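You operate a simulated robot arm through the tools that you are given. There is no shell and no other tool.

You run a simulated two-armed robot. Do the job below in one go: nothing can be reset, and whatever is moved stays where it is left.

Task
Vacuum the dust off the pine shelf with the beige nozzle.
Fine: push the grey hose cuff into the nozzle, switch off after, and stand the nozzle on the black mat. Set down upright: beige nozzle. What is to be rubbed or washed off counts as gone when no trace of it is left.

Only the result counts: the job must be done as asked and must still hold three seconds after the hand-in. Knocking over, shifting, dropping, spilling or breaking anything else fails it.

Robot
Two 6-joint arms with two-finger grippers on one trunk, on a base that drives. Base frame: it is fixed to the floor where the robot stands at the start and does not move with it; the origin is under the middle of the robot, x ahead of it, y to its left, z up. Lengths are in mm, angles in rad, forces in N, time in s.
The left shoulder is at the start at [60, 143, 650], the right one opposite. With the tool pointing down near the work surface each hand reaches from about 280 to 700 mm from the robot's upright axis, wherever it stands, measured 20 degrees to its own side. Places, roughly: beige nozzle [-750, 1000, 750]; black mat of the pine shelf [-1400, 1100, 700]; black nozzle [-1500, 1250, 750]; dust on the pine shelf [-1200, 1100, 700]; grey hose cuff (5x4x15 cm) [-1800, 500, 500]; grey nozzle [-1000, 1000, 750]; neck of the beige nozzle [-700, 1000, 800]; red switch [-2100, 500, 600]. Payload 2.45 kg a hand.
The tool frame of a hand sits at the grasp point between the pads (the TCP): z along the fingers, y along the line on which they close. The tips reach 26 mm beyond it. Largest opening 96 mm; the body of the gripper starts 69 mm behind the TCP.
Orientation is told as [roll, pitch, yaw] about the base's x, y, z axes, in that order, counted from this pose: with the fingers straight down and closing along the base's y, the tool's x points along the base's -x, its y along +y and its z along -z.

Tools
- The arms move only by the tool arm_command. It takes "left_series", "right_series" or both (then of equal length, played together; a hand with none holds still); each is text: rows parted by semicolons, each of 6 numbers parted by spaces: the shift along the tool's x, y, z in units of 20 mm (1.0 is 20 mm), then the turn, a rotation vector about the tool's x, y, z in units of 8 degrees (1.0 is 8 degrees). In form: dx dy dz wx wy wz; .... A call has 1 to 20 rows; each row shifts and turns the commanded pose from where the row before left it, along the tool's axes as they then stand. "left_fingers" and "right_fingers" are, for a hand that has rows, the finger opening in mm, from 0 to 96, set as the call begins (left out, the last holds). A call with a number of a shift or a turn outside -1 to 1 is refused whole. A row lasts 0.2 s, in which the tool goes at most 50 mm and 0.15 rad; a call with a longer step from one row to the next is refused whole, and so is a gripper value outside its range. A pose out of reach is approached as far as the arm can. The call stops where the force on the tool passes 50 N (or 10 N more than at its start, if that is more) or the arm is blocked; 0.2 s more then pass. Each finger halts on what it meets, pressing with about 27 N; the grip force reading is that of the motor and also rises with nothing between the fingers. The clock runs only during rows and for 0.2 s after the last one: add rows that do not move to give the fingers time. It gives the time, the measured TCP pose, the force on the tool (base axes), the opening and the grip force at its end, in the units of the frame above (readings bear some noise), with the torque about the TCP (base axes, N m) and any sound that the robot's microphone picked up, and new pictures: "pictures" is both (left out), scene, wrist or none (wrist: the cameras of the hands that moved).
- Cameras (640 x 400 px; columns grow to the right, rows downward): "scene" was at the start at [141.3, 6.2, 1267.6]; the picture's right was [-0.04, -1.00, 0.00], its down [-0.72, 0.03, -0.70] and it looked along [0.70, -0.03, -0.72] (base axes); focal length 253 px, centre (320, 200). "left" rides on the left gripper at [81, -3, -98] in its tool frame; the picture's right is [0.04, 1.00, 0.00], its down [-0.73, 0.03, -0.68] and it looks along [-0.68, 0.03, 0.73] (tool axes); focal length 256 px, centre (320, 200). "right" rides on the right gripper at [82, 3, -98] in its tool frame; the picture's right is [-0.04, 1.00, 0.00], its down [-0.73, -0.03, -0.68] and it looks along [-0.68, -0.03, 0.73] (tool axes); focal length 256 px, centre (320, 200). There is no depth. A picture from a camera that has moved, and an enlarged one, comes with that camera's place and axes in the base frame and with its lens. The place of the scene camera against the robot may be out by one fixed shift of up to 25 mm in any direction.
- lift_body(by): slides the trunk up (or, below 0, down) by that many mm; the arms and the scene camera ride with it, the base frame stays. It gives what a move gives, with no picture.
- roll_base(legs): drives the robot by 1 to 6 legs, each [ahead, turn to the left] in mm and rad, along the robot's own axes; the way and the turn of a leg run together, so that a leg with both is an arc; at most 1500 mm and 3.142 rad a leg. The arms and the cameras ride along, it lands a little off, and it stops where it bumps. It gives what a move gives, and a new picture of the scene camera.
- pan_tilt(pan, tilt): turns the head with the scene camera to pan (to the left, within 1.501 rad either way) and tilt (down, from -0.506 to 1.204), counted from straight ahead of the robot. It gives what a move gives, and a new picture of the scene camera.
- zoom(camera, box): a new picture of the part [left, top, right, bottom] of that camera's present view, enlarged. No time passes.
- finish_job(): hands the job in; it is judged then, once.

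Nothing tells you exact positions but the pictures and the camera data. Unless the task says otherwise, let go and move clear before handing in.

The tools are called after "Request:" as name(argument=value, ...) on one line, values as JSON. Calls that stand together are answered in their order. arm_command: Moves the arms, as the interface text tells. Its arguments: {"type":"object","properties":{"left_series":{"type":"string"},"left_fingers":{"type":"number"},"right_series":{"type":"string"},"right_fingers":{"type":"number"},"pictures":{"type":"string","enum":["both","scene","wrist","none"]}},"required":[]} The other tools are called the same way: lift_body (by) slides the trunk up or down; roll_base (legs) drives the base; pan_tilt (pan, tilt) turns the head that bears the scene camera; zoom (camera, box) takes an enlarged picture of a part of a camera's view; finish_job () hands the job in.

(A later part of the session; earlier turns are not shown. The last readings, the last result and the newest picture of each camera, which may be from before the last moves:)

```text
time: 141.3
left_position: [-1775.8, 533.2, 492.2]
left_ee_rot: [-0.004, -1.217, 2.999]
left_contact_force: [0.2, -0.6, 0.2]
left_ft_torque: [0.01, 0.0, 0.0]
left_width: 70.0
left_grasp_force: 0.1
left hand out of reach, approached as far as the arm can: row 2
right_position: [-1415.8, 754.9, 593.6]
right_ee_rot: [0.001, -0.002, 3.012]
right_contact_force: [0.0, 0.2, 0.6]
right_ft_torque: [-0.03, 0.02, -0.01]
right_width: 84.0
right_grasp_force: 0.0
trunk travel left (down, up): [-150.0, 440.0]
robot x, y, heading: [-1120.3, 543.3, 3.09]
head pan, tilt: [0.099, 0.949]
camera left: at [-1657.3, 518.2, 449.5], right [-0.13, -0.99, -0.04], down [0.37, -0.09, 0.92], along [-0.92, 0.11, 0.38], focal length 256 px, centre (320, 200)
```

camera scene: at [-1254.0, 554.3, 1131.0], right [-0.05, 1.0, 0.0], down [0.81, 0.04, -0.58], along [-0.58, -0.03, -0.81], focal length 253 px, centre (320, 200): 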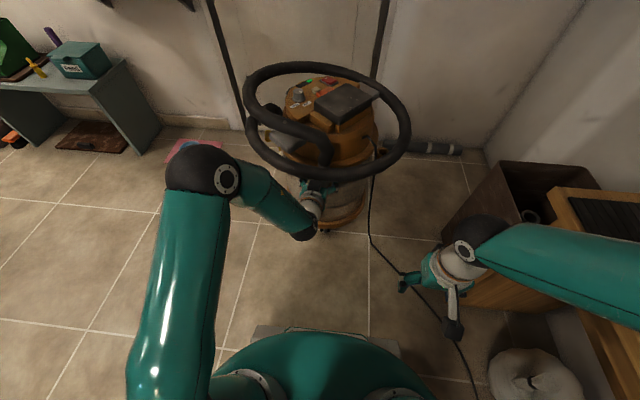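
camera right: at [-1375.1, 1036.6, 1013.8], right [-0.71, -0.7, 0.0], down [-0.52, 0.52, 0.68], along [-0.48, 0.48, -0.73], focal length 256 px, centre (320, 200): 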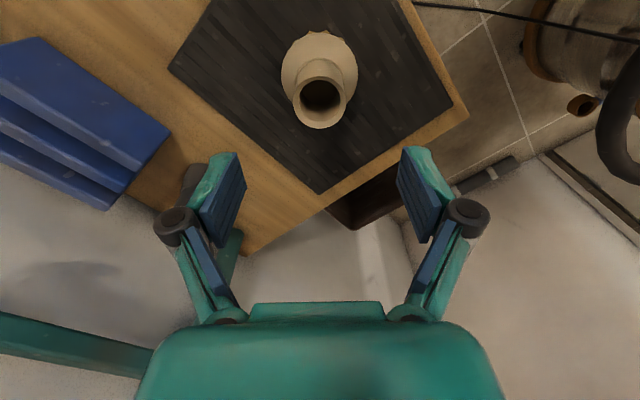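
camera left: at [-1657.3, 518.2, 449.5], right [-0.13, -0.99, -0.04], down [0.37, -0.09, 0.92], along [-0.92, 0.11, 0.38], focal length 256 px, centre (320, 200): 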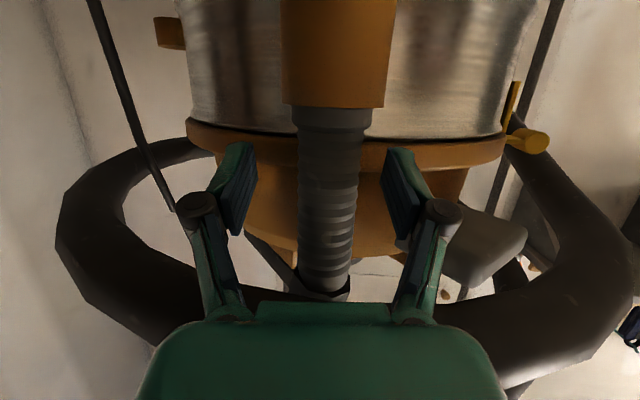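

The wrist limit again nudges the hand sideways. I'll tilt the tool 6° steeper in place and then centre it.

Request:
arm_command(left_series="0 0 0 0 0.4 0;0 0 0 0 0.4 0;0 0.28 0 0 0 0;0 0 0 0 0 0", pictures="wrist")

```text
time: 142.3
left_position: [-1778.0, 524.2, 490.3]
left_ee_rot: [-0.008, -1.108, 2.996]
left_contact_force: [-0.3, -0.7, 1.1]
left_ft_torque: [-0.02, 0.01, 0.02]
left_width: 69.8
left_grasp_force: 0.1
right_position: [-1415.7, 754.2, 593.8]
right_ee_rot: [0.0, -0.001, 3.011]
right_contact_force: [1.1, 0.4, -0.4]
right_ft_torque: [0.03, 0.04, -0.01]
right_width: 84.2
right_grasp_force: 0.1
trunk travel left (down, up): [-150.0, 440.0]
robot x, y, heading: [-1118.3, 546.5, 3.09]
head pan, tilt: [0.099, 0.949]
camera left: at [-1654.9, 508.5, 461.1], right [-0.14, -0.99, -0.04], down [0.27, -0.08, 0.96], along [-0.95, 0.12, 0.28], focal length 256 px, centre (320, 200)
```

left: 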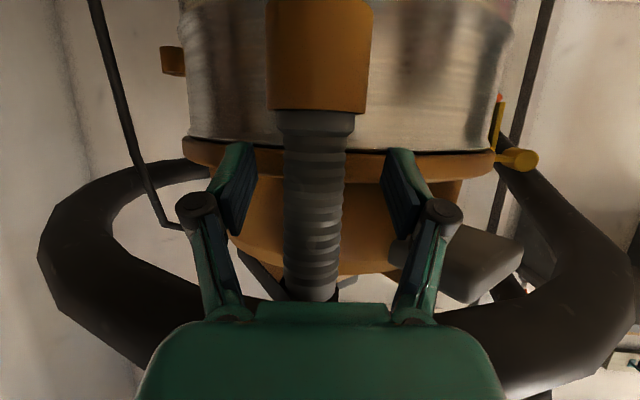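

Request:
arm_command(left_series="0 -0.13 0 0 0 0;0 0 0 0 0 0", left_fingers=50, pictures="wrist")

```text
time: 142.9
left_position: [-1775.8, 526.9, 490.2]
left_ee_rot: [-0.01, -1.11, 2.996]
left_contact_force: [-0.3, 0.7, 0.6]
left_ft_torque: [-0.03, 0.0, 0.02]
left_width: 49.8
left_grasp_force: 0.0
right_position: [-1415.6, 754.9, 593.3]
right_ee_rot: [0.001, 0.0, 3.01]
right_contact_force: [0.2, -0.5, 0.0]
right_ft_torque: [-0.02, -0.02, 0.0]
right_width: 84.1
right_grasp_force: 0.0
trunk travel left (down, up): [-150.0, 440.0]
robot x, y, heading: [-1119.4, 543.7, 3.088]
head pan, tilt: [0.099, 0.949]
camera left: at [-1654.4, 511.4, 461.0], right [-0.14, -0.99, -0.04], down [0.27, -0.08, 0.96], along [-0.95, 0.12, 0.28], focal length 256 px, centre (320, 200)
```

left: 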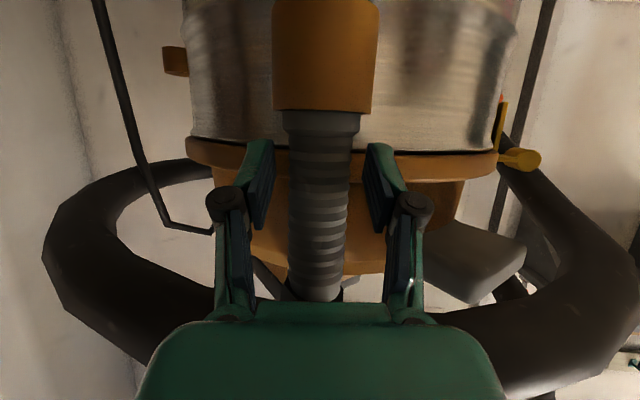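

Centred. Closing on the cuff.

Request:
arm_command(left_series="0 0 0 0 0 0;0 0 0 0 0 0;0 0 0 0 0 0;0 0 0 0 0 0", left_fingers=0, pictures="wrist")

```text
time: 143.9
left_position: [-1776.5, 526.7, 490.8]
left_ee_rot: [-0.008, -1.112, 2.998]
left_contact_force: [-0.9, 0.7, 1.4]
left_ft_torque: [-0.06, 0.09, -0.02]
left_width: 33.0
left_grasp_force: 26.7
right_position: [-1416.4, 753.9, 593.6]
right_ee_rot: [0.001, 0.0, 3.011]
right_contact_force: [0.5, 0.0, -0.4]
right_ft_torque: [0.0, 0.02, 0.01]
right_width: 83.8
right_grasp_force: 0.1
trunk travel left (down, up): [-150.0, 440.0]
robot x, y, heading: [-1117.5, 547.3, 3.092]
head pan, tilt: [0.099, 0.949]
camera left: at [-1654.5, 511.3, 461.1], right [-0.14, -0.99, -0.04], down [0.27, -0.08, 0.96], along [-0.95, 0.12, 0.28], focal length 256 px, centre (320, 200)
```

left: 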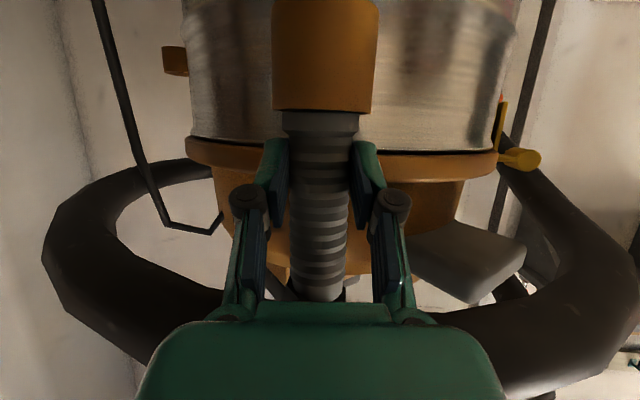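

Gripped at 33 mm. I'll lift 20 mm straight up and watch cuff and hose.

Request:
arm_command(left_series="-0.22 0 -0.11 0 0 0;-0.22 0 -0.11 0 0 0;-0.22 0 -0.11 0 0 0;-0.22 0 -0.11 0 0 0;0 0 0 0 0 0", pictures="both")

Request:
zoom(camera="scene", box=[220, 50, 430, 250])

```text
time: 145.1
left_position: [-1776.7, 526.5, 512.2]
left_ee_rot: [-0.009, -1.109, 2.997]
left_contact_force: [0.2, 0.0, -1.7]
left_ft_torque: [-0.02, -0.01, 0.01]
left_width: 33.0
left_grasp_force: 27.1
right_position: [-1416.4, 753.5, 594.1]
right_ee_rot: [-0.001, 0.001, 3.01]
right_contact_force: [0.2, -0.2, 0.6]
right_ft_torque: [-0.02, 0.02, -0.01]
right_width: 84.3
right_grasp_force: 0.1
trunk travel left (down, up): [-150.0, 440.0]
robot x, y, heading: [-1119.0, 545.7, 3.09]
head pan, tilt: [0.099, 0.949]
camera scene: at [-1254.3, 554.3, 1131.0], right [-0.05, 1.0, 0.0], down [0.81, 0.04, -0.58], along [-0.58, -0.03, -0.81], focal length 253 px, centre (320, 200)
camera left: at [-1654.9, 511.0, 481.6], right [-0.14, -0.99, -0.04], down [0.27, -0.08, 0.96], along [-0.95, 0.12, 0.28], focal length 256 px, centre (320, 200)
```

scene: 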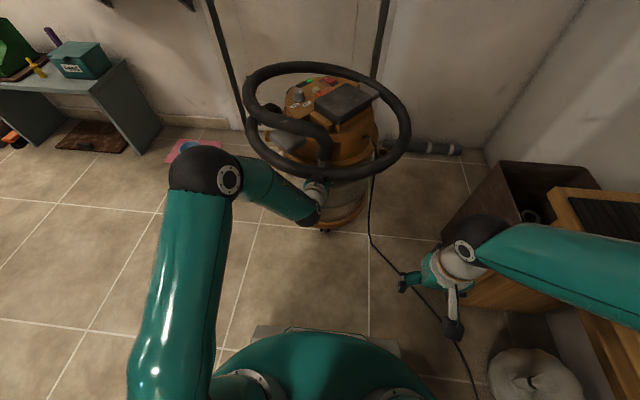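
left: 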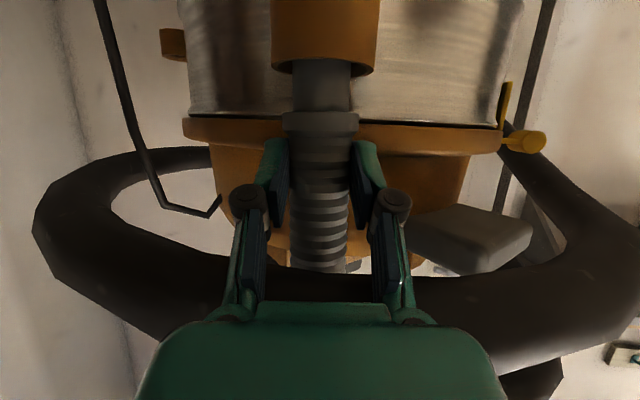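

```text
2.00 times, centred on (325, 150) of scene
camera zoom: at [-1254.3, 554.3, 1131.0], right [-0.05, 1.0, 0.0], down [0.81, 0.04, -0.58], along [-0.58, -0.03, -0.81], focal length 506 px, centre (310, 300)
```

zoom: 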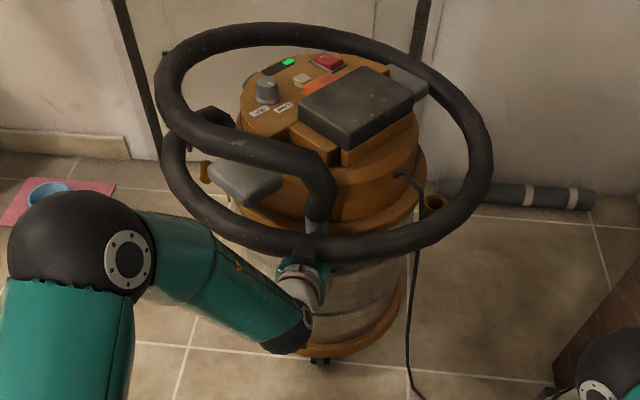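

The cuff slides up, revealing a narrower spigot in the cup. I continue lifting in small steps, watching the force.

Request:
arm_command(left_series="-0.22 0 -0.11 0 0 0;-0.22 0 -0.11 0 0 0;-0.22 0 -0.11 0 0 0;-0.22 0 -0.11 0 0 0;0 0 0 0 0 0", pictures="wrist")

```text
time: 146.3
left_position: [-1776.5, 526.3, 529.9]
left_ee_rot: [-0.01, -1.109, 2.997]
left_contact_force: [0.3, -0.3, -1.3]
left_ft_torque: [-0.03, 0.0, 0.0]
left_width: 33.0
left_grasp_force: 27.4
right_position: [-1416.3, 754.4, 594.5]
right_ee_rot: [0.0, 0.001, 3.01]
right_contact_force: [0.8, -1.4, 0.9]
right_ft_torque: [-0.03, 0.02, 0.0]
right_width: 84.0
right_grasp_force: 0.1
trunk travel left (down, up): [-150.0, 440.0]
robot x, y, heading: [-1118.6, 544.3, 3.093]
head pan, tilt: [0.099, 0.949]
camera left: at [-1654.1, 511.5, 500.9], right [-0.14, -0.99, -0.04], down [0.27, -0.08, 0.96], along [-0.95, 0.12, 0.28], focal length 256 px, centre (320, 200)
```

left: 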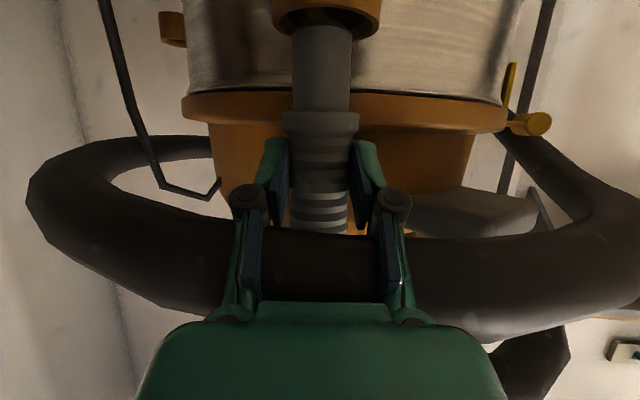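

Request:
arm_command(left_series="-0.22 0 -0.11 0 0 0;-0.22 0 -0.11 0 0 0;-0.22 0 -0.11 0 0 0;-0.22 0 -0.11 0 0 0;0 0 0 0 0 0", pictures="both")

```text
time: 147.5
left_position: [-1777.1, 526.2, 550.0]
left_ee_rot: [-0.011, -1.11, 2.997]
left_contact_force: [-0.6, -0.1, -2.4]
left_ft_torque: [-0.01, -0.03, -0.01]
left_width: 32.9
left_grasp_force: 26.6
right_position: [-1416.3, 753.5, 594.5]
right_ee_rot: [0.0, -0.001, 3.012]
right_contact_force: [-0.2, 0.3, 0.2]
right_ft_torque: [0.02, 0.0, -0.03]
right_width: 83.9
right_grasp_force: 0.1
trunk travel left (down, up): [-150.0, 440.0]
robot x, y, heading: [-1122.2, 547.1, 3.088]
head pan, tilt: [0.099, 0.949]
camera scene: at [-1254.3, 554.3, 1131.0], right [-0.05, 1.0, 0.0], down [0.81, 0.04, -0.58], along [-0.58, -0.03, -0.81], focal length 253 px, centre (320, 200)
camera left: at [-1654.9, 510.1, 520.2], right [-0.14, -0.99, -0.04], down [0.27, -0.08, 0.96], along [-0.95, 0.12, 0.28], focal length 256 px, centre (320, 200)
```

scene: 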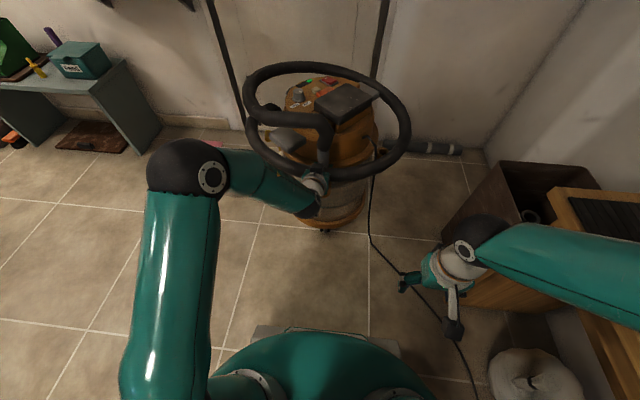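
left: 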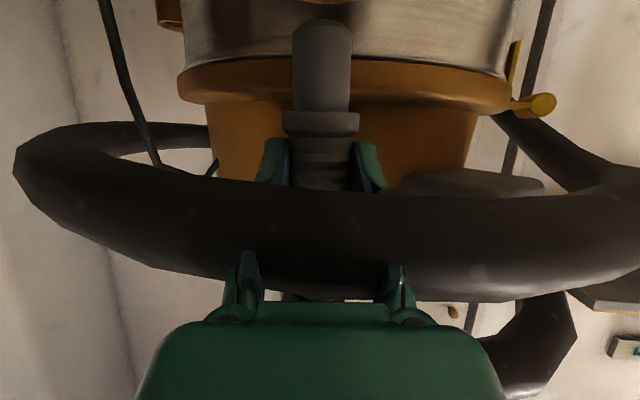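

The cuff is free of the cup, and the hose ring does not resist the hand. I'll lift a bit more and draw the cuff back toward the robot.

Request:
arm_command(left_series="-0.4 0 -0.2 0 0 0;-0.4 0 -0.2 0 0 0;0.2 0 -0.4 0 0 0;0.3 0 -0.6 0 0 0;0.3 0 -0.6 0 0 0;0.3 0 -0.6 0 0 0;0.3 0 -0.6 0 0 0;0.3 0 -0.6 0 0 0;0.3 0 -0.6 0 0 0;0.3 0 -0.6 0 0 0;0.2 0 -0.4 0 0 0;0 0 0 0 0 0", pictures="both")

```text
time: 150.1
left_position: [-1666.4, 508.4, 567.1]
left_ee_rot: [-0.009, -1.11, 2.997]
left_contact_force: [0.2, 0.7, -1.5]
left_ft_torque: [0.01, -0.03, -0.03]
left_width: 33.0
left_grasp_force: 27.1
right_position: [-1416.8, 754.3, 593.8]
right_ee_rot: [-0.001, 0.0, 3.012]
right_contact_force: [-0.7, 0.5, 0.0]
right_ft_torque: [-0.03, 0.01, -0.04]
right_width: 83.8
right_grasp_force: 0.1
trunk travel left (down, up): [-150.0, 440.0]
robot x, y, heading: [-1117.3, 545.2, 3.092]
head pan, tilt: [0.099, 0.949]
camera scene: at [-1254.1, 554.3, 1131.0], right [-0.05, 1.0, 0.0], down [0.81, 0.04, -0.58], along [-0.58, -0.03, -0.81], focal length 253 px, centre (320, 200)
camera left: at [-1544.2, 493.0, 537.3], right [-0.14, -0.99, -0.04], down [0.27, -0.08, 0.96], along [-0.95, 0.12, 0.28], focal length 256 px, centre (320, 200)
```

scene: 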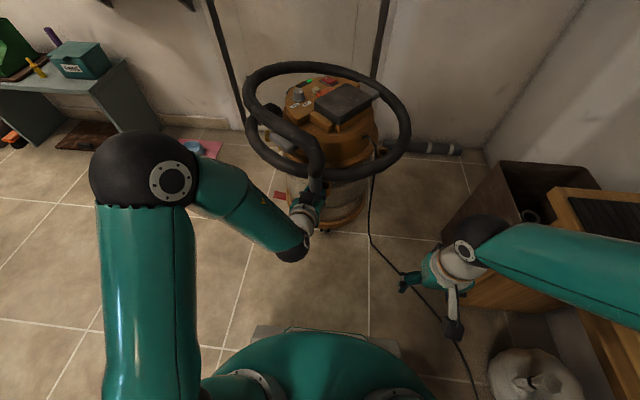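
left: 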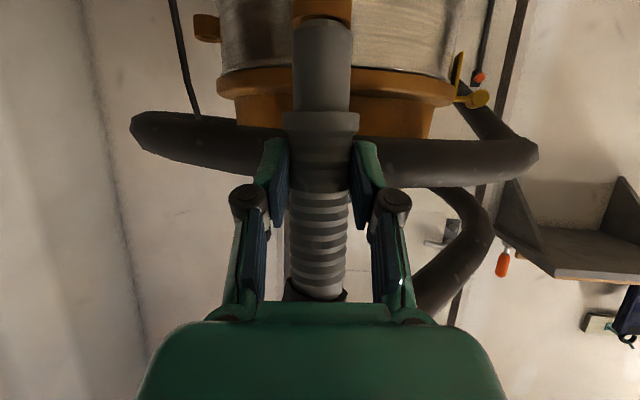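

The cuff follows freely with the hose. Now I raise the trunk so that the spigot clears the nozzle top, then turn right toward the mat in two steps.

Request:
lift_body(by=360)

Request:
roll_base(legs=[[0, -0.5]])

```text
time: 153.6
left_position: [-1667.2, 507.9, 926.8]
left_ee_rot: [-0.01, -1.111, 2.998]
left_contact_force: [-0.6, -0.1, -1.9]
left_ft_torque: [0.0, -0.04, 0.0]
left_width: 33.0
left_grasp_force: 27.1
right_position: [-1417.4, 755.7, 954.5]
right_ee_rot: [-0.002, 0.0, 3.012]
right_contact_force: [0.0, 0.3, -0.4]
right_ft_torque: [0.01, 0.01, 0.01]
right_width: 83.9
right_grasp_force: 0.1
trunk travel left (down, up): [-510.0, 80.0]
robot x, y, heading: [-1121.9, 544.1, 3.093]
head pan, tilt: [0.099, 0.949]
```

```text
time: 155.6
left_position: [-1614.8, 774.6, 925.4]
left_ee_rot: [-0.007, -1.109, 2.493]
left_contact_force: [-0.9, 0.0, -2.1]
left_ft_torque: [-0.04, -0.02, 0.01]
left_width: 32.9
left_grasp_force: 26.5
right_position: [-1277.0, 871.6, 954.0]
right_ee_rot: [-0.001, 0.0, 2.509]
right_contact_force: [0.0, -0.4, -0.6]
right_ft_torque: [-0.01, 0.0, -0.01]
right_width: 84.2
right_grasp_force: 0.0
trunk travel left (down, up): [-510.0, 80.0]
robot x, y, heading: [-1129.3, 530.1, 2.587]
head pan, tilt: [0.099, 0.949]
camera scene: at [-1245.8, 601.3, 1491.0], right [0.44, 0.9, 0.0], down [0.73, -0.36, -0.58], along [-0.52, 0.26, -0.81], focal length 253 px, centre (320, 200)
```

scene: 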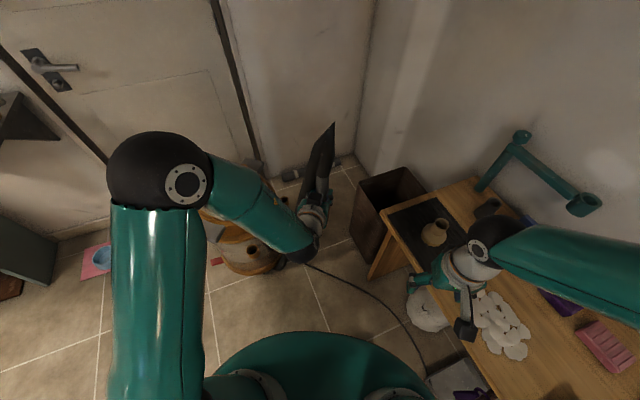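

Cuff still held. I'll continue turning right.

Request:
roll_base(legs=[[0, -0.5]])

Request:
arm_command(left_series="0 0 0 0 0 0", pictures="wrist")

```text
time: 157.6
left_position: [-1438.4, 980.1, 927.7]
left_ee_rot: [-0.01, -1.11, 1.992]
left_contact_force: [-0.3, 0.2, -1.2]
left_ft_torque: [-0.05, -0.01, 0.0]
left_width: 33.0
left_grasp_force: 27.1
right_position: [-1096.2, 901.9, 954.9]
right_ee_rot: [0.0, -0.001, 2.007]
right_contact_force: [-0.3, 0.2, 0.6]
right_ft_torque: [-0.03, -0.02, 0.03]
right_width: 84.1
right_grasp_force: 0.0
trunk travel left (down, up): [-510.0, 80.0]
robot x, y, heading: [-1145.2, 521.8, 2.083]
head pan, tilt: [0.099, 0.949]
camera scene: at [-1218.2, 642.1, 1491.0], right [0.82, 0.58, 0.0], down [0.47, -0.66, -0.58], along [-0.34, 0.47, -0.81], focal length 253 px, centre (320, 200)
```

scene: 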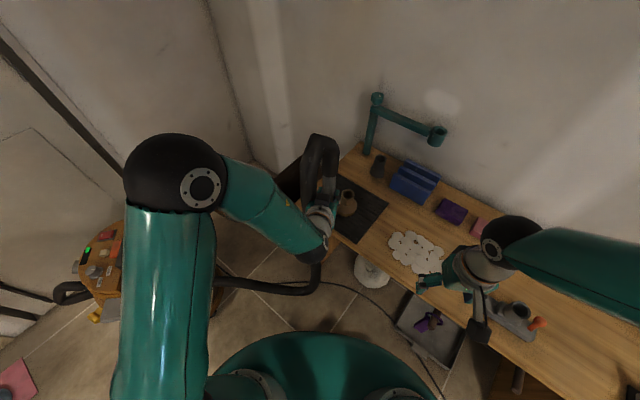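

```text
time: 158.0
left_position: [-1439.4, 979.2, 927.1]
left_ee_rot: [-0.013, -1.109, 1.999]
left_contact_force: [-1.0, -1.0, -1.8]
left_ft_torque: [-0.02, -0.04, -0.03]
left_width: 32.8
left_grasp_force: 27.6
right_position: [-1096.6, 901.4, 955.0]
right_ee_rot: [-0.002, -0.001, 2.007]
right_contact_force: [-0.4, 0.1, 0.4]
right_ft_torque: [0.06, -0.02, -0.01]
right_width: 84.0
right_grasp_force: 0.1
trunk travel left (down, up): [-510.0, 80.0]
robot x, y, heading: [-1149.3, 518.3, 2.088]
head pan, tilt: [0.099, 0.949]
camera left: at [-1386.6, 866.8, 898.1], right [-0.91, -0.42, -0.04], down [0.08, -0.27, 0.96], along [-0.41, 0.87, 0.28], focal length 256 px, centre (320, 200)
```

left: 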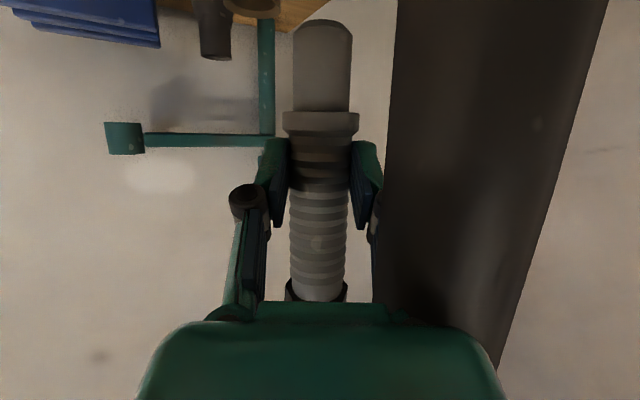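

The cuff hangs at (-1439, 979, tip about z 855), the nozzle should be at about (-1432, 1095). I'll use the right wrist camera to see both from the side.

Request:
arm_command(right_series="0 0 0 0 0 -1;0 0 0 0 0 -1;0 0 0 0 0 -1;0 0 0 0 0 0", pictures="wrist")

```text
time: 159.0
left_position: [-1437.6, 979.3, 926.7]
left_ee_rot: [-0.009, -1.111, 1.993]
left_contact_force: [-0.3, 0.0, -2.3]
left_ft_torque: [-0.04, -0.01, -0.01]
left_width: 32.8
left_grasp_force: 27.2
right_position: [-1095.6, 901.2, 954.7]
right_ee_rot: [0.0, 0.0, 2.426]
right_contact_force: [0.1, 0.7, 0.6]
right_ft_torque: [-0.01, 0.01, 0.01]
right_width: 84.3
right_grasp_force: 0.1
trunk travel left (down, up): [-510.0, 80.0]
robot x, y, heading: [-1147.7, 522.8, 2.081]
head pan, tilt: [0.099, 0.949]
camera right: at [-1037.0, 845.7, 1052.4], right [-0.68, -0.73, 0.0], down [-0.54, 0.5, 0.68], along [-0.49, 0.46, -0.73], focal length 256 px, centre (320, 200)
```

right: 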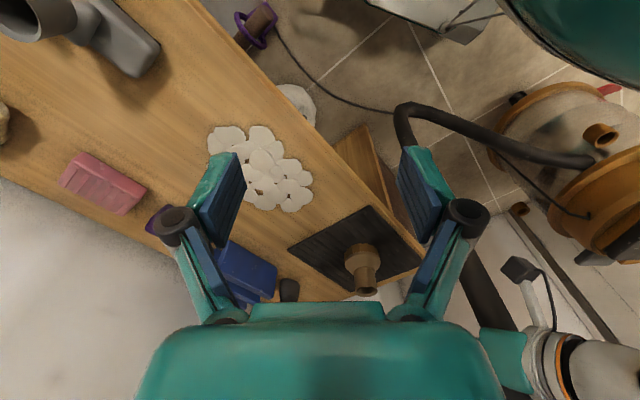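

I see the nozzle at roughly (-1436, 1096). I'll bring the right camera closer, from the right side, for precise alignment.

Request:
arm_command(right_series="-0.8 0 0 0 0 0;-0.8 0 0 0 0 0;-0.8 0 0 0 0 0;-0.8 0 0 0 0 0;-0.8 0 0 0 0 0;-0.8 0 0 0 0 0;-0.8 0 0 0 0 0;-0.8 0 0 0 0 0;-0.8 0 0 0 0 0;-0.8 0 0 0 0 0;0 0 0 0 0 -0.85;0 0 0 0 0 -0.85;0 0 0 0 0 -0.85;0 0 0 0 0 -0.85;0 0 0 0 0 0", pictures="wrist")

```text
time: 162.2
left_position: [-1437.2, 979.8, 927.8]
left_ee_rot: [-0.008, -1.11, 1.993]
left_contact_force: [-0.1, -0.3, -1.0]
left_ft_torque: [-0.01, 0.02, 0.0]
left_width: 32.8
left_grasp_force: 27.0
right_position: [-1215.7, 1006.4, 954.7]
right_ee_rot: [0.0, 0.001, 2.902]
right_contact_force: [0.1, 0.0, 0.0]
right_ft_torque: [0.04, -0.02, 0.02]
right_width: 83.8
right_grasp_force: 0.1
trunk travel left (down, up): [-510.0, 80.0]
robot x, y, heading: [-1146.0, 518.7, 2.083]
head pan, tilt: [0.099, 0.949]
camera right: at [-1138.5, 984.1, 1052.4], right [-0.28, -0.96, 0.0], down [-0.71, 0.2, 0.68], along [-0.65, 0.19, -0.73], focal length 256 px, centre (320, 200)
```

right: 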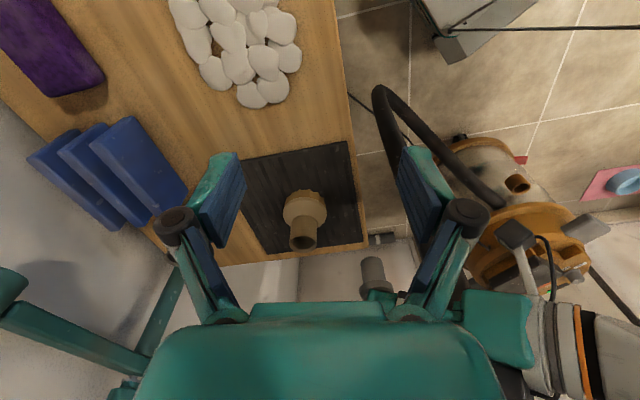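

Request:
zoom(camera="right", box=[250, 180, 410, 300])

```text
3.33 times, centred on (330, 240) of right
camera zoom: at [-1138.5, 984.1, 1052.4], right [-0.28, -0.96, 0.0], down [-0.71, 0.2, 0.68], along [-0.65, 0.19, -0.73], focal length 853 px, centre (287, 67)
```

zoom: 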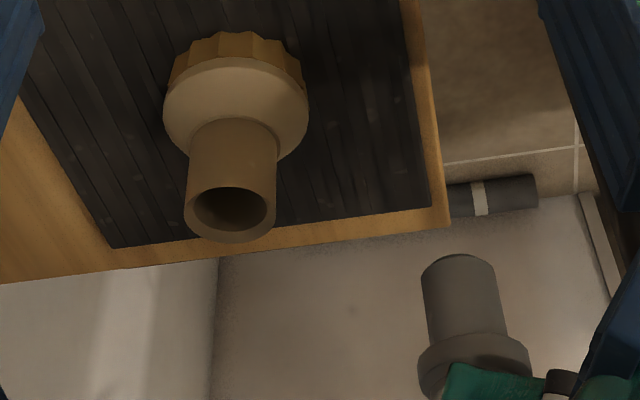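

The cuff sits about 22 mm ahead of the TCP; its spigot tip is at about (-1446, 1000, 849) and the nozzle rim at about (-1436, 1098, 809). I'll move the cuff above the rim.

Request:
arm_command(left_series="-0.2 -0.27 0.43 0 0 0;-0.34 -0.44 0.68 0 0 0;-0.34 -0.44 0.68 0 0 0;-0.34 -0.44 0.68 0 0 0;-0.34 -0.44 0.68 0 0 0;-0.34 -0.44 0.68 0 0 0;0 0 0 0 0 0", pictures="wrist")

Request:
zoom(camera="right", box=[250, 180, 410, 300])

```text
time: 163.8
left_position: [-1425.8, 1078.9, 926.6]
left_ee_rot: [-0.008, -1.111, 1.995]
left_contact_force: [-0.4, -0.4, -1.2]
left_ft_torque: [-0.02, 0.0, 0.02]
left_width: 33.1
left_grasp_force: 26.7
right_position: [-1216.4, 1006.6, 954.5]
right_ee_rot: [-0.001, -0.001, 2.902]
right_contact_force: [0.1, -0.1, -0.3]
right_ft_torque: [0.0, 0.01, -0.01]
right_width: 84.2
right_grasp_force: 0.1
trunk travel left (down, up): [-510.0, 80.0]
robot x, y, heading: [-1148.6, 519.4, 2.084]
head pan, tilt: [0.099, 0.949]
camera left: at [-1374.4, 966.4, 898.1], right [-0.91, -0.42, -0.04], down [0.08, -0.27, 0.96], along [-0.41, 0.87, 0.28], focal length 256 px, centre (320, 200)
```

left: 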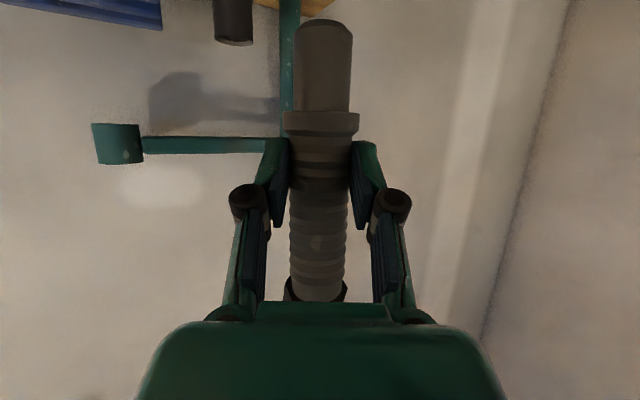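

```text
3.33 times, centred on (330, 240) of right
camera zoom: at [-1138.5, 983.9, 1052.4], right [-0.28, -0.96, 0.0], down [-0.71, 0.2, 0.68], along [-0.65, 0.19, -0.73], focal length 853 px, centre (287, 67)
```

zoom: 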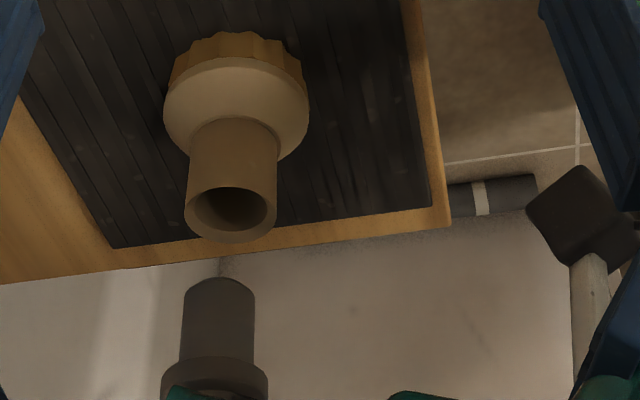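

The spigot is nearly above the rim. I'll shift 3 mm and lower 30 mm, then re-check alignment.

Request:
arm_command(left_series="0.47 0.035 0.19 0 0 0;0.47 0.035 0.19 0 0 0;0.46 0.03 0.185 0 0 0;0 0 0 0 0 0", pictures="none")

Request:
zoom(camera="right", box=[250, 180, 370, 280])

Request:
pan_tilt(pan=0.3, tilt=0.95)

```text
time: 164.8
left_position: [-1427.2, 1074.9, 896.2]
left_ee_rot: [-0.011, -1.108, 1.993]
left_contact_force: [0.0, 0.0, -1.8]
left_ft_torque: [-0.01, -0.04, 0.0]
left_width: 32.9
left_grasp_force: 27.1
right_position: [-1216.4, 1006.5, 955.6]
right_ee_rot: [0.0, 0.0, 2.901]
right_contact_force: [0.0, -0.3, 0.8]
right_ft_torque: [-0.01, 0.0, 0.02]
right_width: 83.9
right_grasp_force: 0.0
trunk travel left (down, up): [-510.0, 80.0]
robot x, y, heading: [-1145.4, 517.3, 2.085]
head pan, tilt: [0.099, 0.949]
```

```text
4.00 times, centred on (310, 230) of right
camera zoom: at [-1138.5, 984.0, 1052.3], right [-0.28, -0.96, 0.0], down [-0.71, 0.2, 0.68], along [-0.65, 0.19, -0.73], focal length 1024 px, centre (360, 80)
```

zoom: 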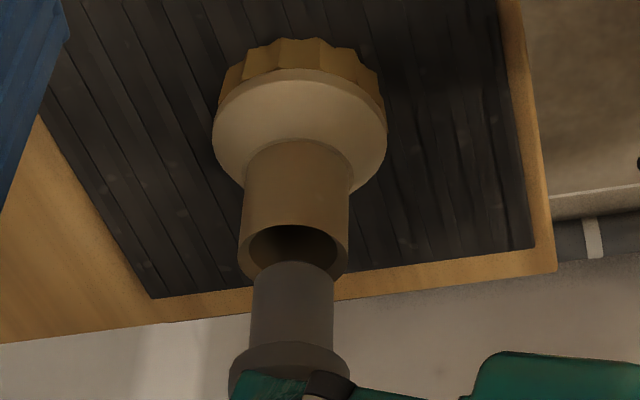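

```text
time: 165.5
left_position: [-1426.9, 1075.1, 896.6]
left_ee_rot: [-0.006, -1.109, 1.992]
left_contact_force: [0.1, 0.4, -2.2]
left_ft_torque: [-0.02, -0.03, -0.01]
left_width: 32.9
left_grasp_force: 26.4
right_position: [-1215.6, 1005.9, 955.0]
right_ee_rot: [-0.001, 0.001, 2.9]
right_contact_force: [0.5, -0.5, 0.0]
right_ft_torque: [-0.01, 0.01, 0.04]
right_width: 84.2
right_grasp_force: 0.0
trunk travel left (down, up): [-510.0, 80.0]
robot x, y, heading: [-1147.4, 516.3, 2.081]
head pan, tilt: [0.3, 0.949]
camera scene: at [-1229.1, 632.6, 1491.0], right [0.69, 0.73, 0.0], down [0.59, -0.56, -0.58], along [-0.42, 0.4, -0.81], focal length 253 px, centre (320, 200)
```

scene: 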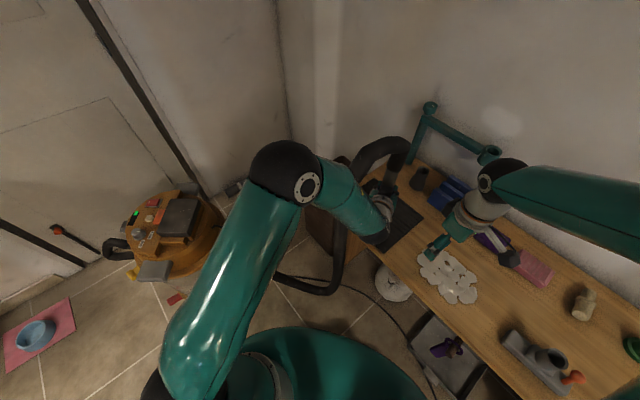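

Alignment looks within a couple of mm. I'll lower another 8 mm and look again.

Request:
arm_command(left_series="0.18 -0.03 0.08 0 0 0;0.18 -0.03 0.08 0 0 0;0 0 0 0 0 0", pictures="none")

Request:
zoom(camera="right", box=[280, 210, 360, 270])

```text
time: 166.3
left_position: [-1426.8, 1075.2, 889.9]
left_ee_rot: [-0.01, -1.108, 1.995]
left_contact_force: [0.1, 0.0, -1.4]
left_ft_torque: [-0.04, -0.03, 0.05]
left_width: 33.0
left_grasp_force: 27.2
right_position: [-1216.3, 1007.4, 955.5]
right_ee_rot: [0.001, 0.0, 2.9]
right_contact_force: [-0.4, 0.1, 0.2]
right_ft_torque: [-0.03, 0.02, 0.0]
right_width: 84.2
right_grasp_force: 0.0
trunk travel left (down, up): [-510.0, 80.0]
robot x, y, heading: [-1148.1, 519.5, 2.084]
head pan, tilt: [0.3, 0.949]
```

```text
6.67 times, centred on (320, 240) of right
camera zoom: at [-1138.5, 984.1, 1052.3], right [-0.28, -0.96, 0.0], down [-0.71, 0.2, 0.68], along [-0.65, 0.19, -0.73], focal length 1707 px, centre (320, -67)
```

zoom: 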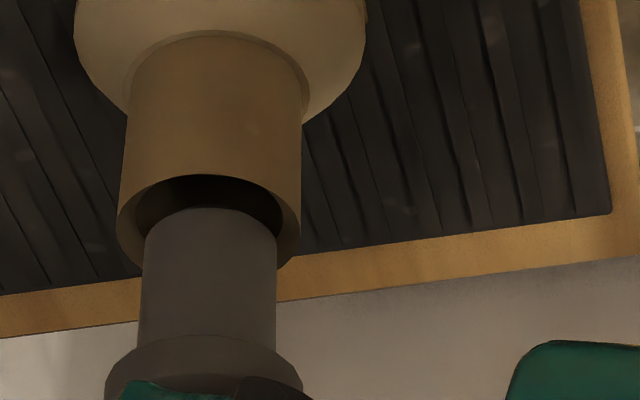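

Request:
arm_command(left_series="0.09 0.02 0.045 0 0 0;0.09 0 0.045 0 0 0;0 0 0 0 0 0", pictures="none")

Request:
zoom(camera="right", box=[280, 210, 360, 270])

```text
time: 167.1
left_position: [-1427.5, 1075.4, 886.9]
left_ee_rot: [-0.009, -1.114, 1.993]
left_contact_force: [4.0, 0.9, 10.0]
left_ft_torque: [0.23, -0.04, -0.07]
left_width: 32.8
left_grasp_force: 27.1
right_position: [-1215.1, 1006.1, 956.1]
right_ee_rot: [-0.001, 0.0, 2.9]
right_contact_force: [0.3, 0.8, -0.4]
right_ft_torque: [0.0, 0.0, -0.01]
right_width: 84.1
right_grasp_force: 0.0
trunk travel left (down, up): [-510.0, 80.0]
robot x, y, heading: [-1145.4, 520.4, 2.088]
head pan, tilt: [0.3, 0.949]
```

```text
6.67 times, centred on (320, 240) of right
camera zoom: at [-1137.9, 983.3, 1052.8], right [-0.28, -0.96, 0.0], down [-0.71, 0.2, 0.68], along [-0.65, 0.19, -0.73], focal length 1707 px, centre (320, -67)
```

zoom: 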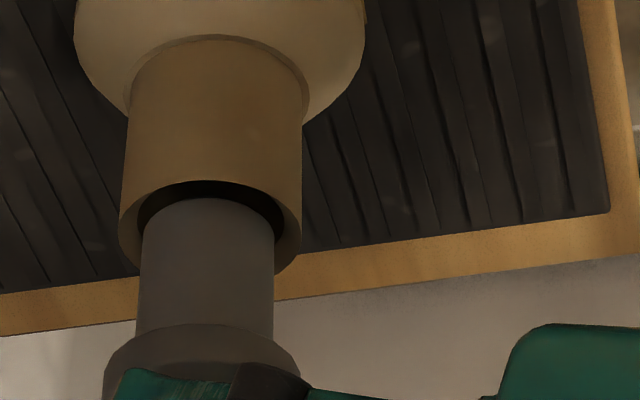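

Contact with 10 N: force and torque indicate the tip touches the rim on the -x side. I'll rise 3 mm, shift +3 mm in x and try again.

Request:
arm_command(left_series="-0.134 0 -0.067 0 0 0;0.017 -0.147 -0.035 0 0 0;0.1 0 0.05 0 0 0;0 0 0 0 0 0", pictures="none")

Request:
arm_command(left_series="0.1 0 0.05 0 0 0;0 0 0 0 0 0", pictures="none")

Request:
zoom(camera="right", box=[280, 210, 360, 270])

```text
time: 168.1
left_position: [-1423.6, 1075.2, 885.6]
left_ee_rot: [-0.008, -1.111, 1.994]
left_contact_force: [0.0, 2.3, 3.9]
left_ft_torque: [0.23, -0.05, -0.01]
left_width: 33.0
left_grasp_force: 27.5
right_position: [-1216.7, 1006.2, 955.3]
right_ee_rot: [0.0, 0.0, 2.901]
right_contact_force: [-0.2, -0.6, 0.4]
right_ft_torque: [-0.01, -0.02, 0.02]
right_width: 83.9
right_grasp_force: 0.0
trunk travel left (down, up): [-510.0, 80.0]
robot x, y, heading: [-1146.6, 519.1, 2.085]
head pan, tilt: [0.3, 0.949]
```

```text
time: 168.7
left_position: [-1425.0, 1074.6, 884.5]
left_ee_rot: [-0.009, -1.112, 1.991]
left_contact_force: [-0.5, -0.7, 7.4]
left_ft_torque: [0.11, 0.05, 0.0]
left_width: 32.9
left_grasp_force: 26.9
right_position: [-1216.0, 1004.4, 954.8]
right_ee_rot: [0.002, 0.002, 2.902]
right_contact_force: [0.9, 0.5, -0.4]
right_ft_torque: [-0.02, -0.01, 0.01]
right_width: 84.0
right_grasp_force: 0.1
trunk travel left (down, up): [-510.0, 80.0]
robot x, y, heading: [-1149.5, 522.4, 2.09]
head pan, tilt: [0.3, 0.949]
```

```text
6.67 times, centred on (320, 240) of right
camera zoom: at [-1138.2, 983.3, 1052.7], right [-0.28, -0.96, 0.0], down [-0.71, 0.2, 0.68], along [-0.65, 0.19, -0.73], focal length 1707 px, centre (320, -67)
```

zoom: 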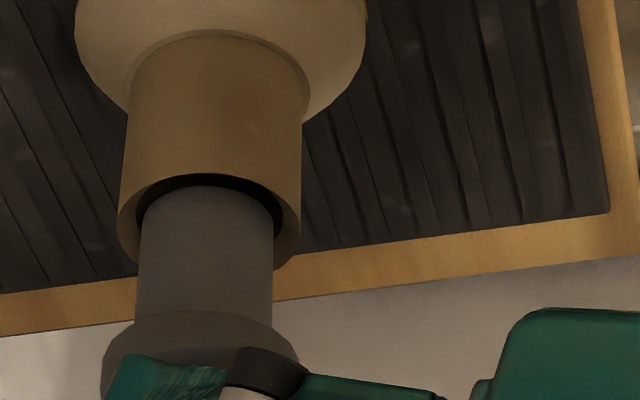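

The spigot seems to be entering the neck with a light resistance. I'll push down a few mm more.

Request:
arm_command(left_series="0.09 0 0.045 0 0 0;0.09 0 0.045 0 0 0;0 0 0 0 0 0", pictures="none")

Request:
zoom(camera="right", box=[280, 210, 360, 270])

```text
time: 169.5
left_position: [-1423.9, 1074.8, 880.7]
left_ee_rot: [-0.01, -1.108, 1.993]
left_contact_force: [0.0, -1.1, 7.2]
left_ft_torque: [0.11, 0.06, -0.02]
left_width: 32.8
left_grasp_force: 27.5
right_position: [-1216.7, 1005.3, 955.5]
right_ee_rot: [-0.001, -0.001, 2.899]
right_contact_force: [0.3, 1.0, 0.1]
right_ft_torque: [0.03, 0.0, -0.02]
right_width: 84.1
right_grasp_force: 0.1
trunk travel left (down, up): [-510.0, 80.0]
robot x, y, heading: [-1142.7, 520.1, 2.088]
head pan, tilt: [0.3, 0.949]
```

```text
6.67 times, centred on (320, 240) of right
camera zoom: at [-1138.2, 983.3, 1052.7], right [-0.28, -0.96, 0.0], down [-0.71, 0.2, 0.68], along [-0.65, 0.19, -0.73], focal length 1707 px, centre (320, -67)
```

zoom: 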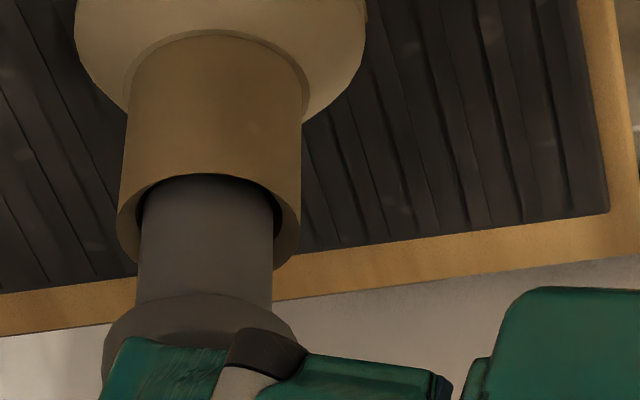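

It slides in with constant friction. I continue pushing down.

Request:
arm_command(left_series="0.18 0 0.09 0 0 0;0.18 0 0.09 0 0 0;0.18 0 0.09 0 0 0;0.18 0 0.09 0 0 0;0 0 0 0 0 0", pictures="none")

Request:
zoom(camera="right", box=[260, 190, 380, 280])

```text
time: 170.7
left_position: [-1423.2, 1076.2, 863.3]
left_ee_rot: [-0.01, -1.108, 1.994]
left_contact_force: [0.2, -0.1, 4.7]
left_ft_torque: [-0.06, 0.22, 0.0]
left_width: 32.8
left_grasp_force: 27.5
right_position: [-1216.8, 1006.5, 955.3]
right_ee_rot: [-0.001, -0.001, 2.899]
right_contact_force: [-0.3, -0.5, 0.3]
right_ft_torque: [0.0, 0.0, 0.0]
right_width: 83.9
right_grasp_force: 0.0
trunk travel left (down, up): [-510.0, 80.0]
robot x, y, heading: [-1146.2, 520.6, 2.088]
head pan, tilt: [0.3, 0.949]
```

```text
4.44 times, centred on (320, 235) of right
camera zoom: at [-1138.4, 983.6, 1052.5], right [-0.28, -0.96, 0.0], down [-0.71, 0.2, 0.68], along [-0.65, 0.19, -0.73], focal length 1138 px, centre (320, 44)
```

zoom: 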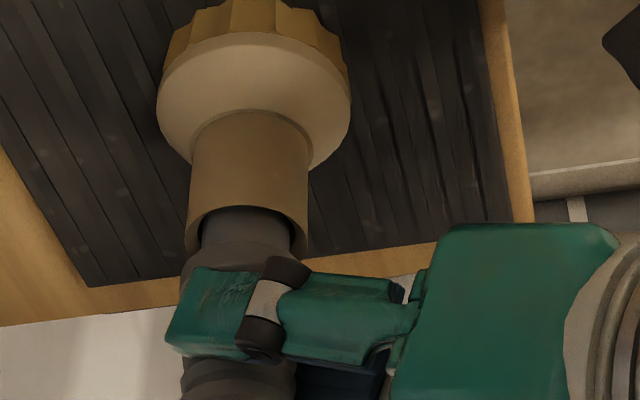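

Request:
arm_command(left_series="0.18 0 0.09 0 0 0;0.18 0 0.09 0 0 0;0.18 0 0.09 0 0 0;0.13 0 0.065 0 0 0;0 0 0 0 0 0", pictures="none")

Request:
zoom(camera="right", box=[260, 190, 380, 280])

```text
time: 171.9
left_position: [-1423.6, 1074.2, 852.7]
left_ee_rot: [-0.01, -1.12, 1.996]
left_contact_force: [1.7, 0.4, 24.0]
left_ft_torque: [0.14, 0.13, -0.05]
left_width: 32.8
left_grasp_force: 27.5
right_position: [-1215.2, 1004.9, 954.9]
right_ee_rot: [-0.003, -0.003, 2.902]
right_contact_force: [0.0, -0.9, -1.4]
right_ft_torque: [0.01, 0.05, 0.05]
right_width: 84.0
right_grasp_force: 0.0
trunk travel left (down, up): [-510.0, 80.0]
robot x, y, heading: [-1149.2, 518.9, 2.09]
head pan, tilt: [0.3, 0.949]
```

```text
4.44 times, centred on (320, 235) of right
camera zoom: at [-1137.4, 982.2, 1053.4], right [-0.28, -0.96, 0.0], down [-0.7, 0.2, 0.68], along [-0.65, 0.19, -0.73], focal length 1138 px, centre (320, 44)
```

zoom: 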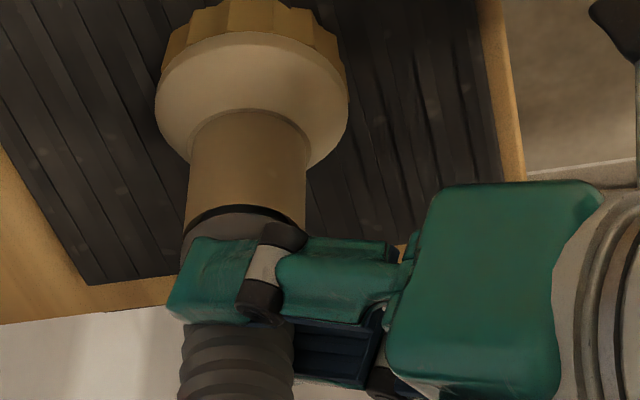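

The collar is nearly on the rim with 24 N. I'll push slightly more to seat it fully.

Request:
arm_command(left_series="0.09 0 0.045 0 0 0;0.09 0 0.045 0 0 0;0 0 0 0 0 0", pictures="none")

Request:
zoom(camera="right", box=[280, 210, 360, 270])

```text
time: 172.7
left_position: [-1423.4, 1074.1, 848.4]
left_ee_rot: [-0.009, -1.119, 1.995]
left_contact_force: [3.0, 2.6, 23.9]
left_ft_torque: [0.66, 0.17, -0.13]
left_width: 32.6
left_grasp_force: 26.8
right_position: [-1214.6, 1006.6, 956.1]
right_ee_rot: [-0.002, -0.002, 2.901]
right_contact_force: [0.3, 0.2, 0.1]
right_ft_torque: [-0.02, -0.02, 0.03]
right_width: 83.9
right_grasp_force: 0.0
trunk travel left (down, up): [-510.0, 80.0]
robot x, y, heading: [-1142.5, 522.5, 2.088]
head pan, tilt: [0.3, 0.949]
```

```text
6.67 times, centred on (320, 240) of right
camera zoom: at [-1137.2, 982.3, 1053.2], right [-0.28, -0.96, 0.0], down [-0.7, 0.2, 0.68], along [-0.65, 0.19, -0.73], focal length 1707 px, centre (320, -67)
```

zoom: 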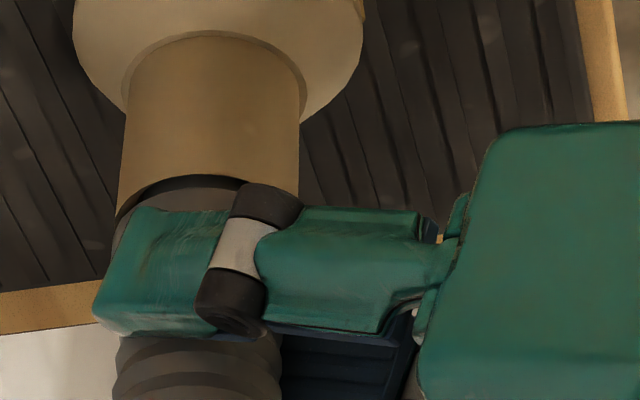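

The hand now slips slightly on the cuff, so it seems seated. I'll test by lifting 12 mm to see whether the nozzle comes along.

Request:
arm_command(left_series="-0.18 0 -0.09 0 0 0;-0.18 0 -0.09 0 0 0;-0.18 0 -0.09 0 0 0;-0.18 0 -0.09 0 0 0;0 0 0 0 0 0", pictures="wrist")

Request:
zoom(camera="right", box=[260, 160, 380, 280])

```text
time: 173.9
left_position: [-1422.5, 1074.9, 860.6]
left_ee_rot: [-0.008, -1.106, 1.993]
left_contact_force: [-0.4, -0.3, -2.9]
left_ft_torque: [-0.07, 0.0, 0.0]
left_width: 32.4
left_grasp_force: 27.0
right_position: [-1216.6, 1007.8, 955.2]
right_ee_rot: [-0.001, 0.0, 2.901]
right_contact_force: [-0.8, -0.9, -0.3]
right_ft_torque: [0.01, -0.03, -0.03]
right_width: 83.8
right_grasp_force: 0.0
trunk travel left (down, up): [-510.0, 80.0]
robot x, y, heading: [-1145.5, 521.2, 2.084]
head pan, tilt: [0.3, 0.949]
camera left: at [-1370.5, 962.8, 831.3], right [-0.91, -0.42, -0.04], down [0.08, -0.27, 0.96], along [-0.41, 0.87, 0.28], focal length 256 px, centre (320, 200)
```

left: 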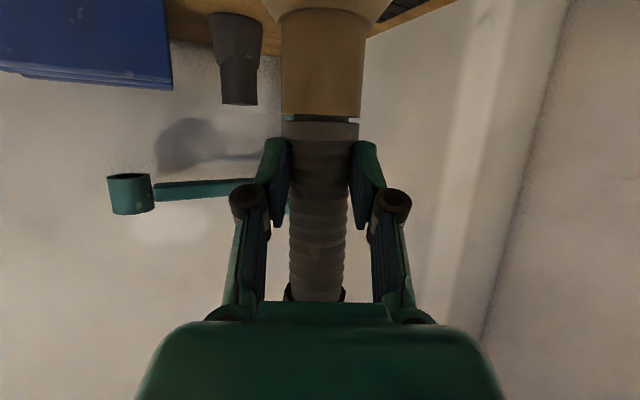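

```text
3.33 times, centred on (320, 220) of right
camera zoom: at [-1138.6, 984.2, 1052.2], right [-0.28, -0.96, 0.0], down [-0.71, 0.2, 0.68], along [-0.65, 0.19, -0.73], focal length 853 px, centre (320, 133)
```

zoom: 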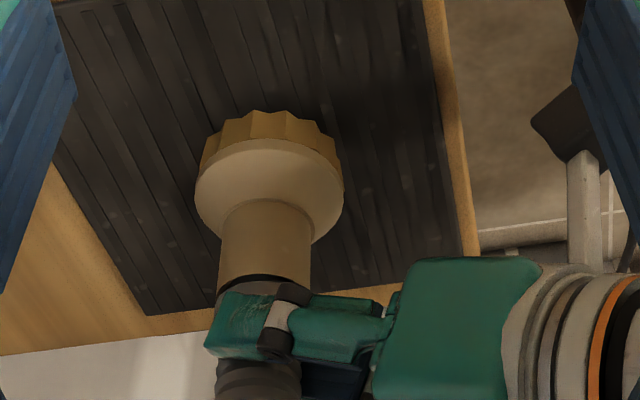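

The nozzle rises together with the cuff: they are joined. I'll raise it a bit more, and move the right hand aside to the right where it can watch the dust.

Request:
arm_command(left_series="-0.3 0 -0.15 0 0 0;-0.3 0 -0.15 0 0 0;-0.3 0 -0.15 0 0 0;-0.3 0 -0.15 0 0 0;-0.3 0 -0.15 0 0 0;0 0 0 0 0 0", pictures="none")

Request:
arm_command(right_series="0.9 0.26 0 0 0 0;0.9 0.26 0 0 0 0;0.9 0.26 0 0 0 0;0.9 0.26 0 0 0 0;0.9 0.26 0 0 0 0;0.9 0.26 0 0 0 0;0.9 0.26 0 0 0 0;0.9 0.26 0 0 0 0;0.9 0.26 0 0 0 0;0.9 0.26 0 0 0 0;0.9 0.26 0 0 0 0;0.9 0.26 0 0 0 0;0.9 0.26 0 0 0 0;0 0 0 0 0 1;0 0 0 0 0 1;0 0 0 0 0 1;0 0 0 0 0 1;0 0 0 0 0 0", pictures="wrist")

```text
time: 175.3
left_position: [-1424.2, 1076.3, 894.8]
left_ee_rot: [-0.008, -1.109, 1.992]
left_contact_force: [-0.7, -0.2, -2.5]
left_ft_torque: [-0.07, -0.02, -0.02]
left_width: 32.5
left_grasp_force: 27.3
right_position: [-1216.5, 1007.7, 954.6]
right_ee_rot: [-0.001, 0.0, 2.9]
right_contact_force: [1.2, -0.8, 0.3]
right_ft_torque: [0.0, -0.02, 0.02]
right_width: 84.0
right_grasp_force: 0.0
trunk travel left (down, up): [-510.0, 80.0]
robot x, y, heading: [-1146.6, 521.0, 2.085]
head pan, tilt: [0.3, 0.949]
```

```text
time: 179.1
left_position: [-1423.7, 1074.7, 894.4]
left_ee_rot: [-0.01, -1.11, 1.996]
left_contact_force: [0.0, -0.4, -2.8]
left_ft_torque: [-0.04, -0.04, 0.02]
left_width: 32.6
left_grasp_force: 27.3
right_position: [-1005.8, 885.5, 953.0]
right_ee_rot: [0.0, 0.001, 2.34]
right_contact_force: [0.8, 0.4, 0.9]
right_ft_torque: [-0.01, 0.01, 0.01]
right_width: 84.0
right_grasp_force: 0.0
trunk travel left (down, up): [-510.0, 80.0]
robot x, y, heading: [-1146.0, 521.6, 2.086]
head pan, tilt: [0.3, 0.949]
camera right: at [-951.5, 823.9, 1051.7], right [-0.75, -0.67, 0.0], down [-0.49, 0.55, 0.68], along [-0.45, 0.51, -0.73], focal length 256 px, centre (320, 200)
```

right: 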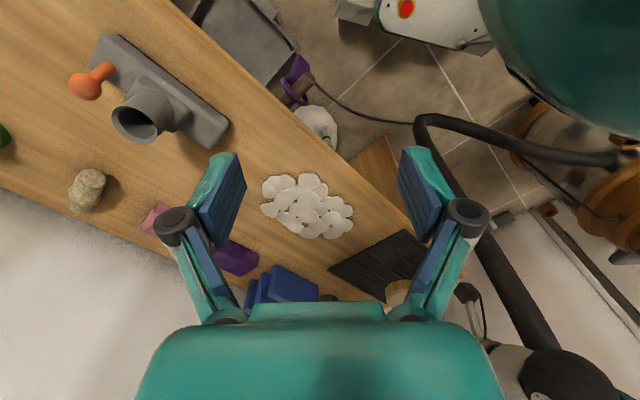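

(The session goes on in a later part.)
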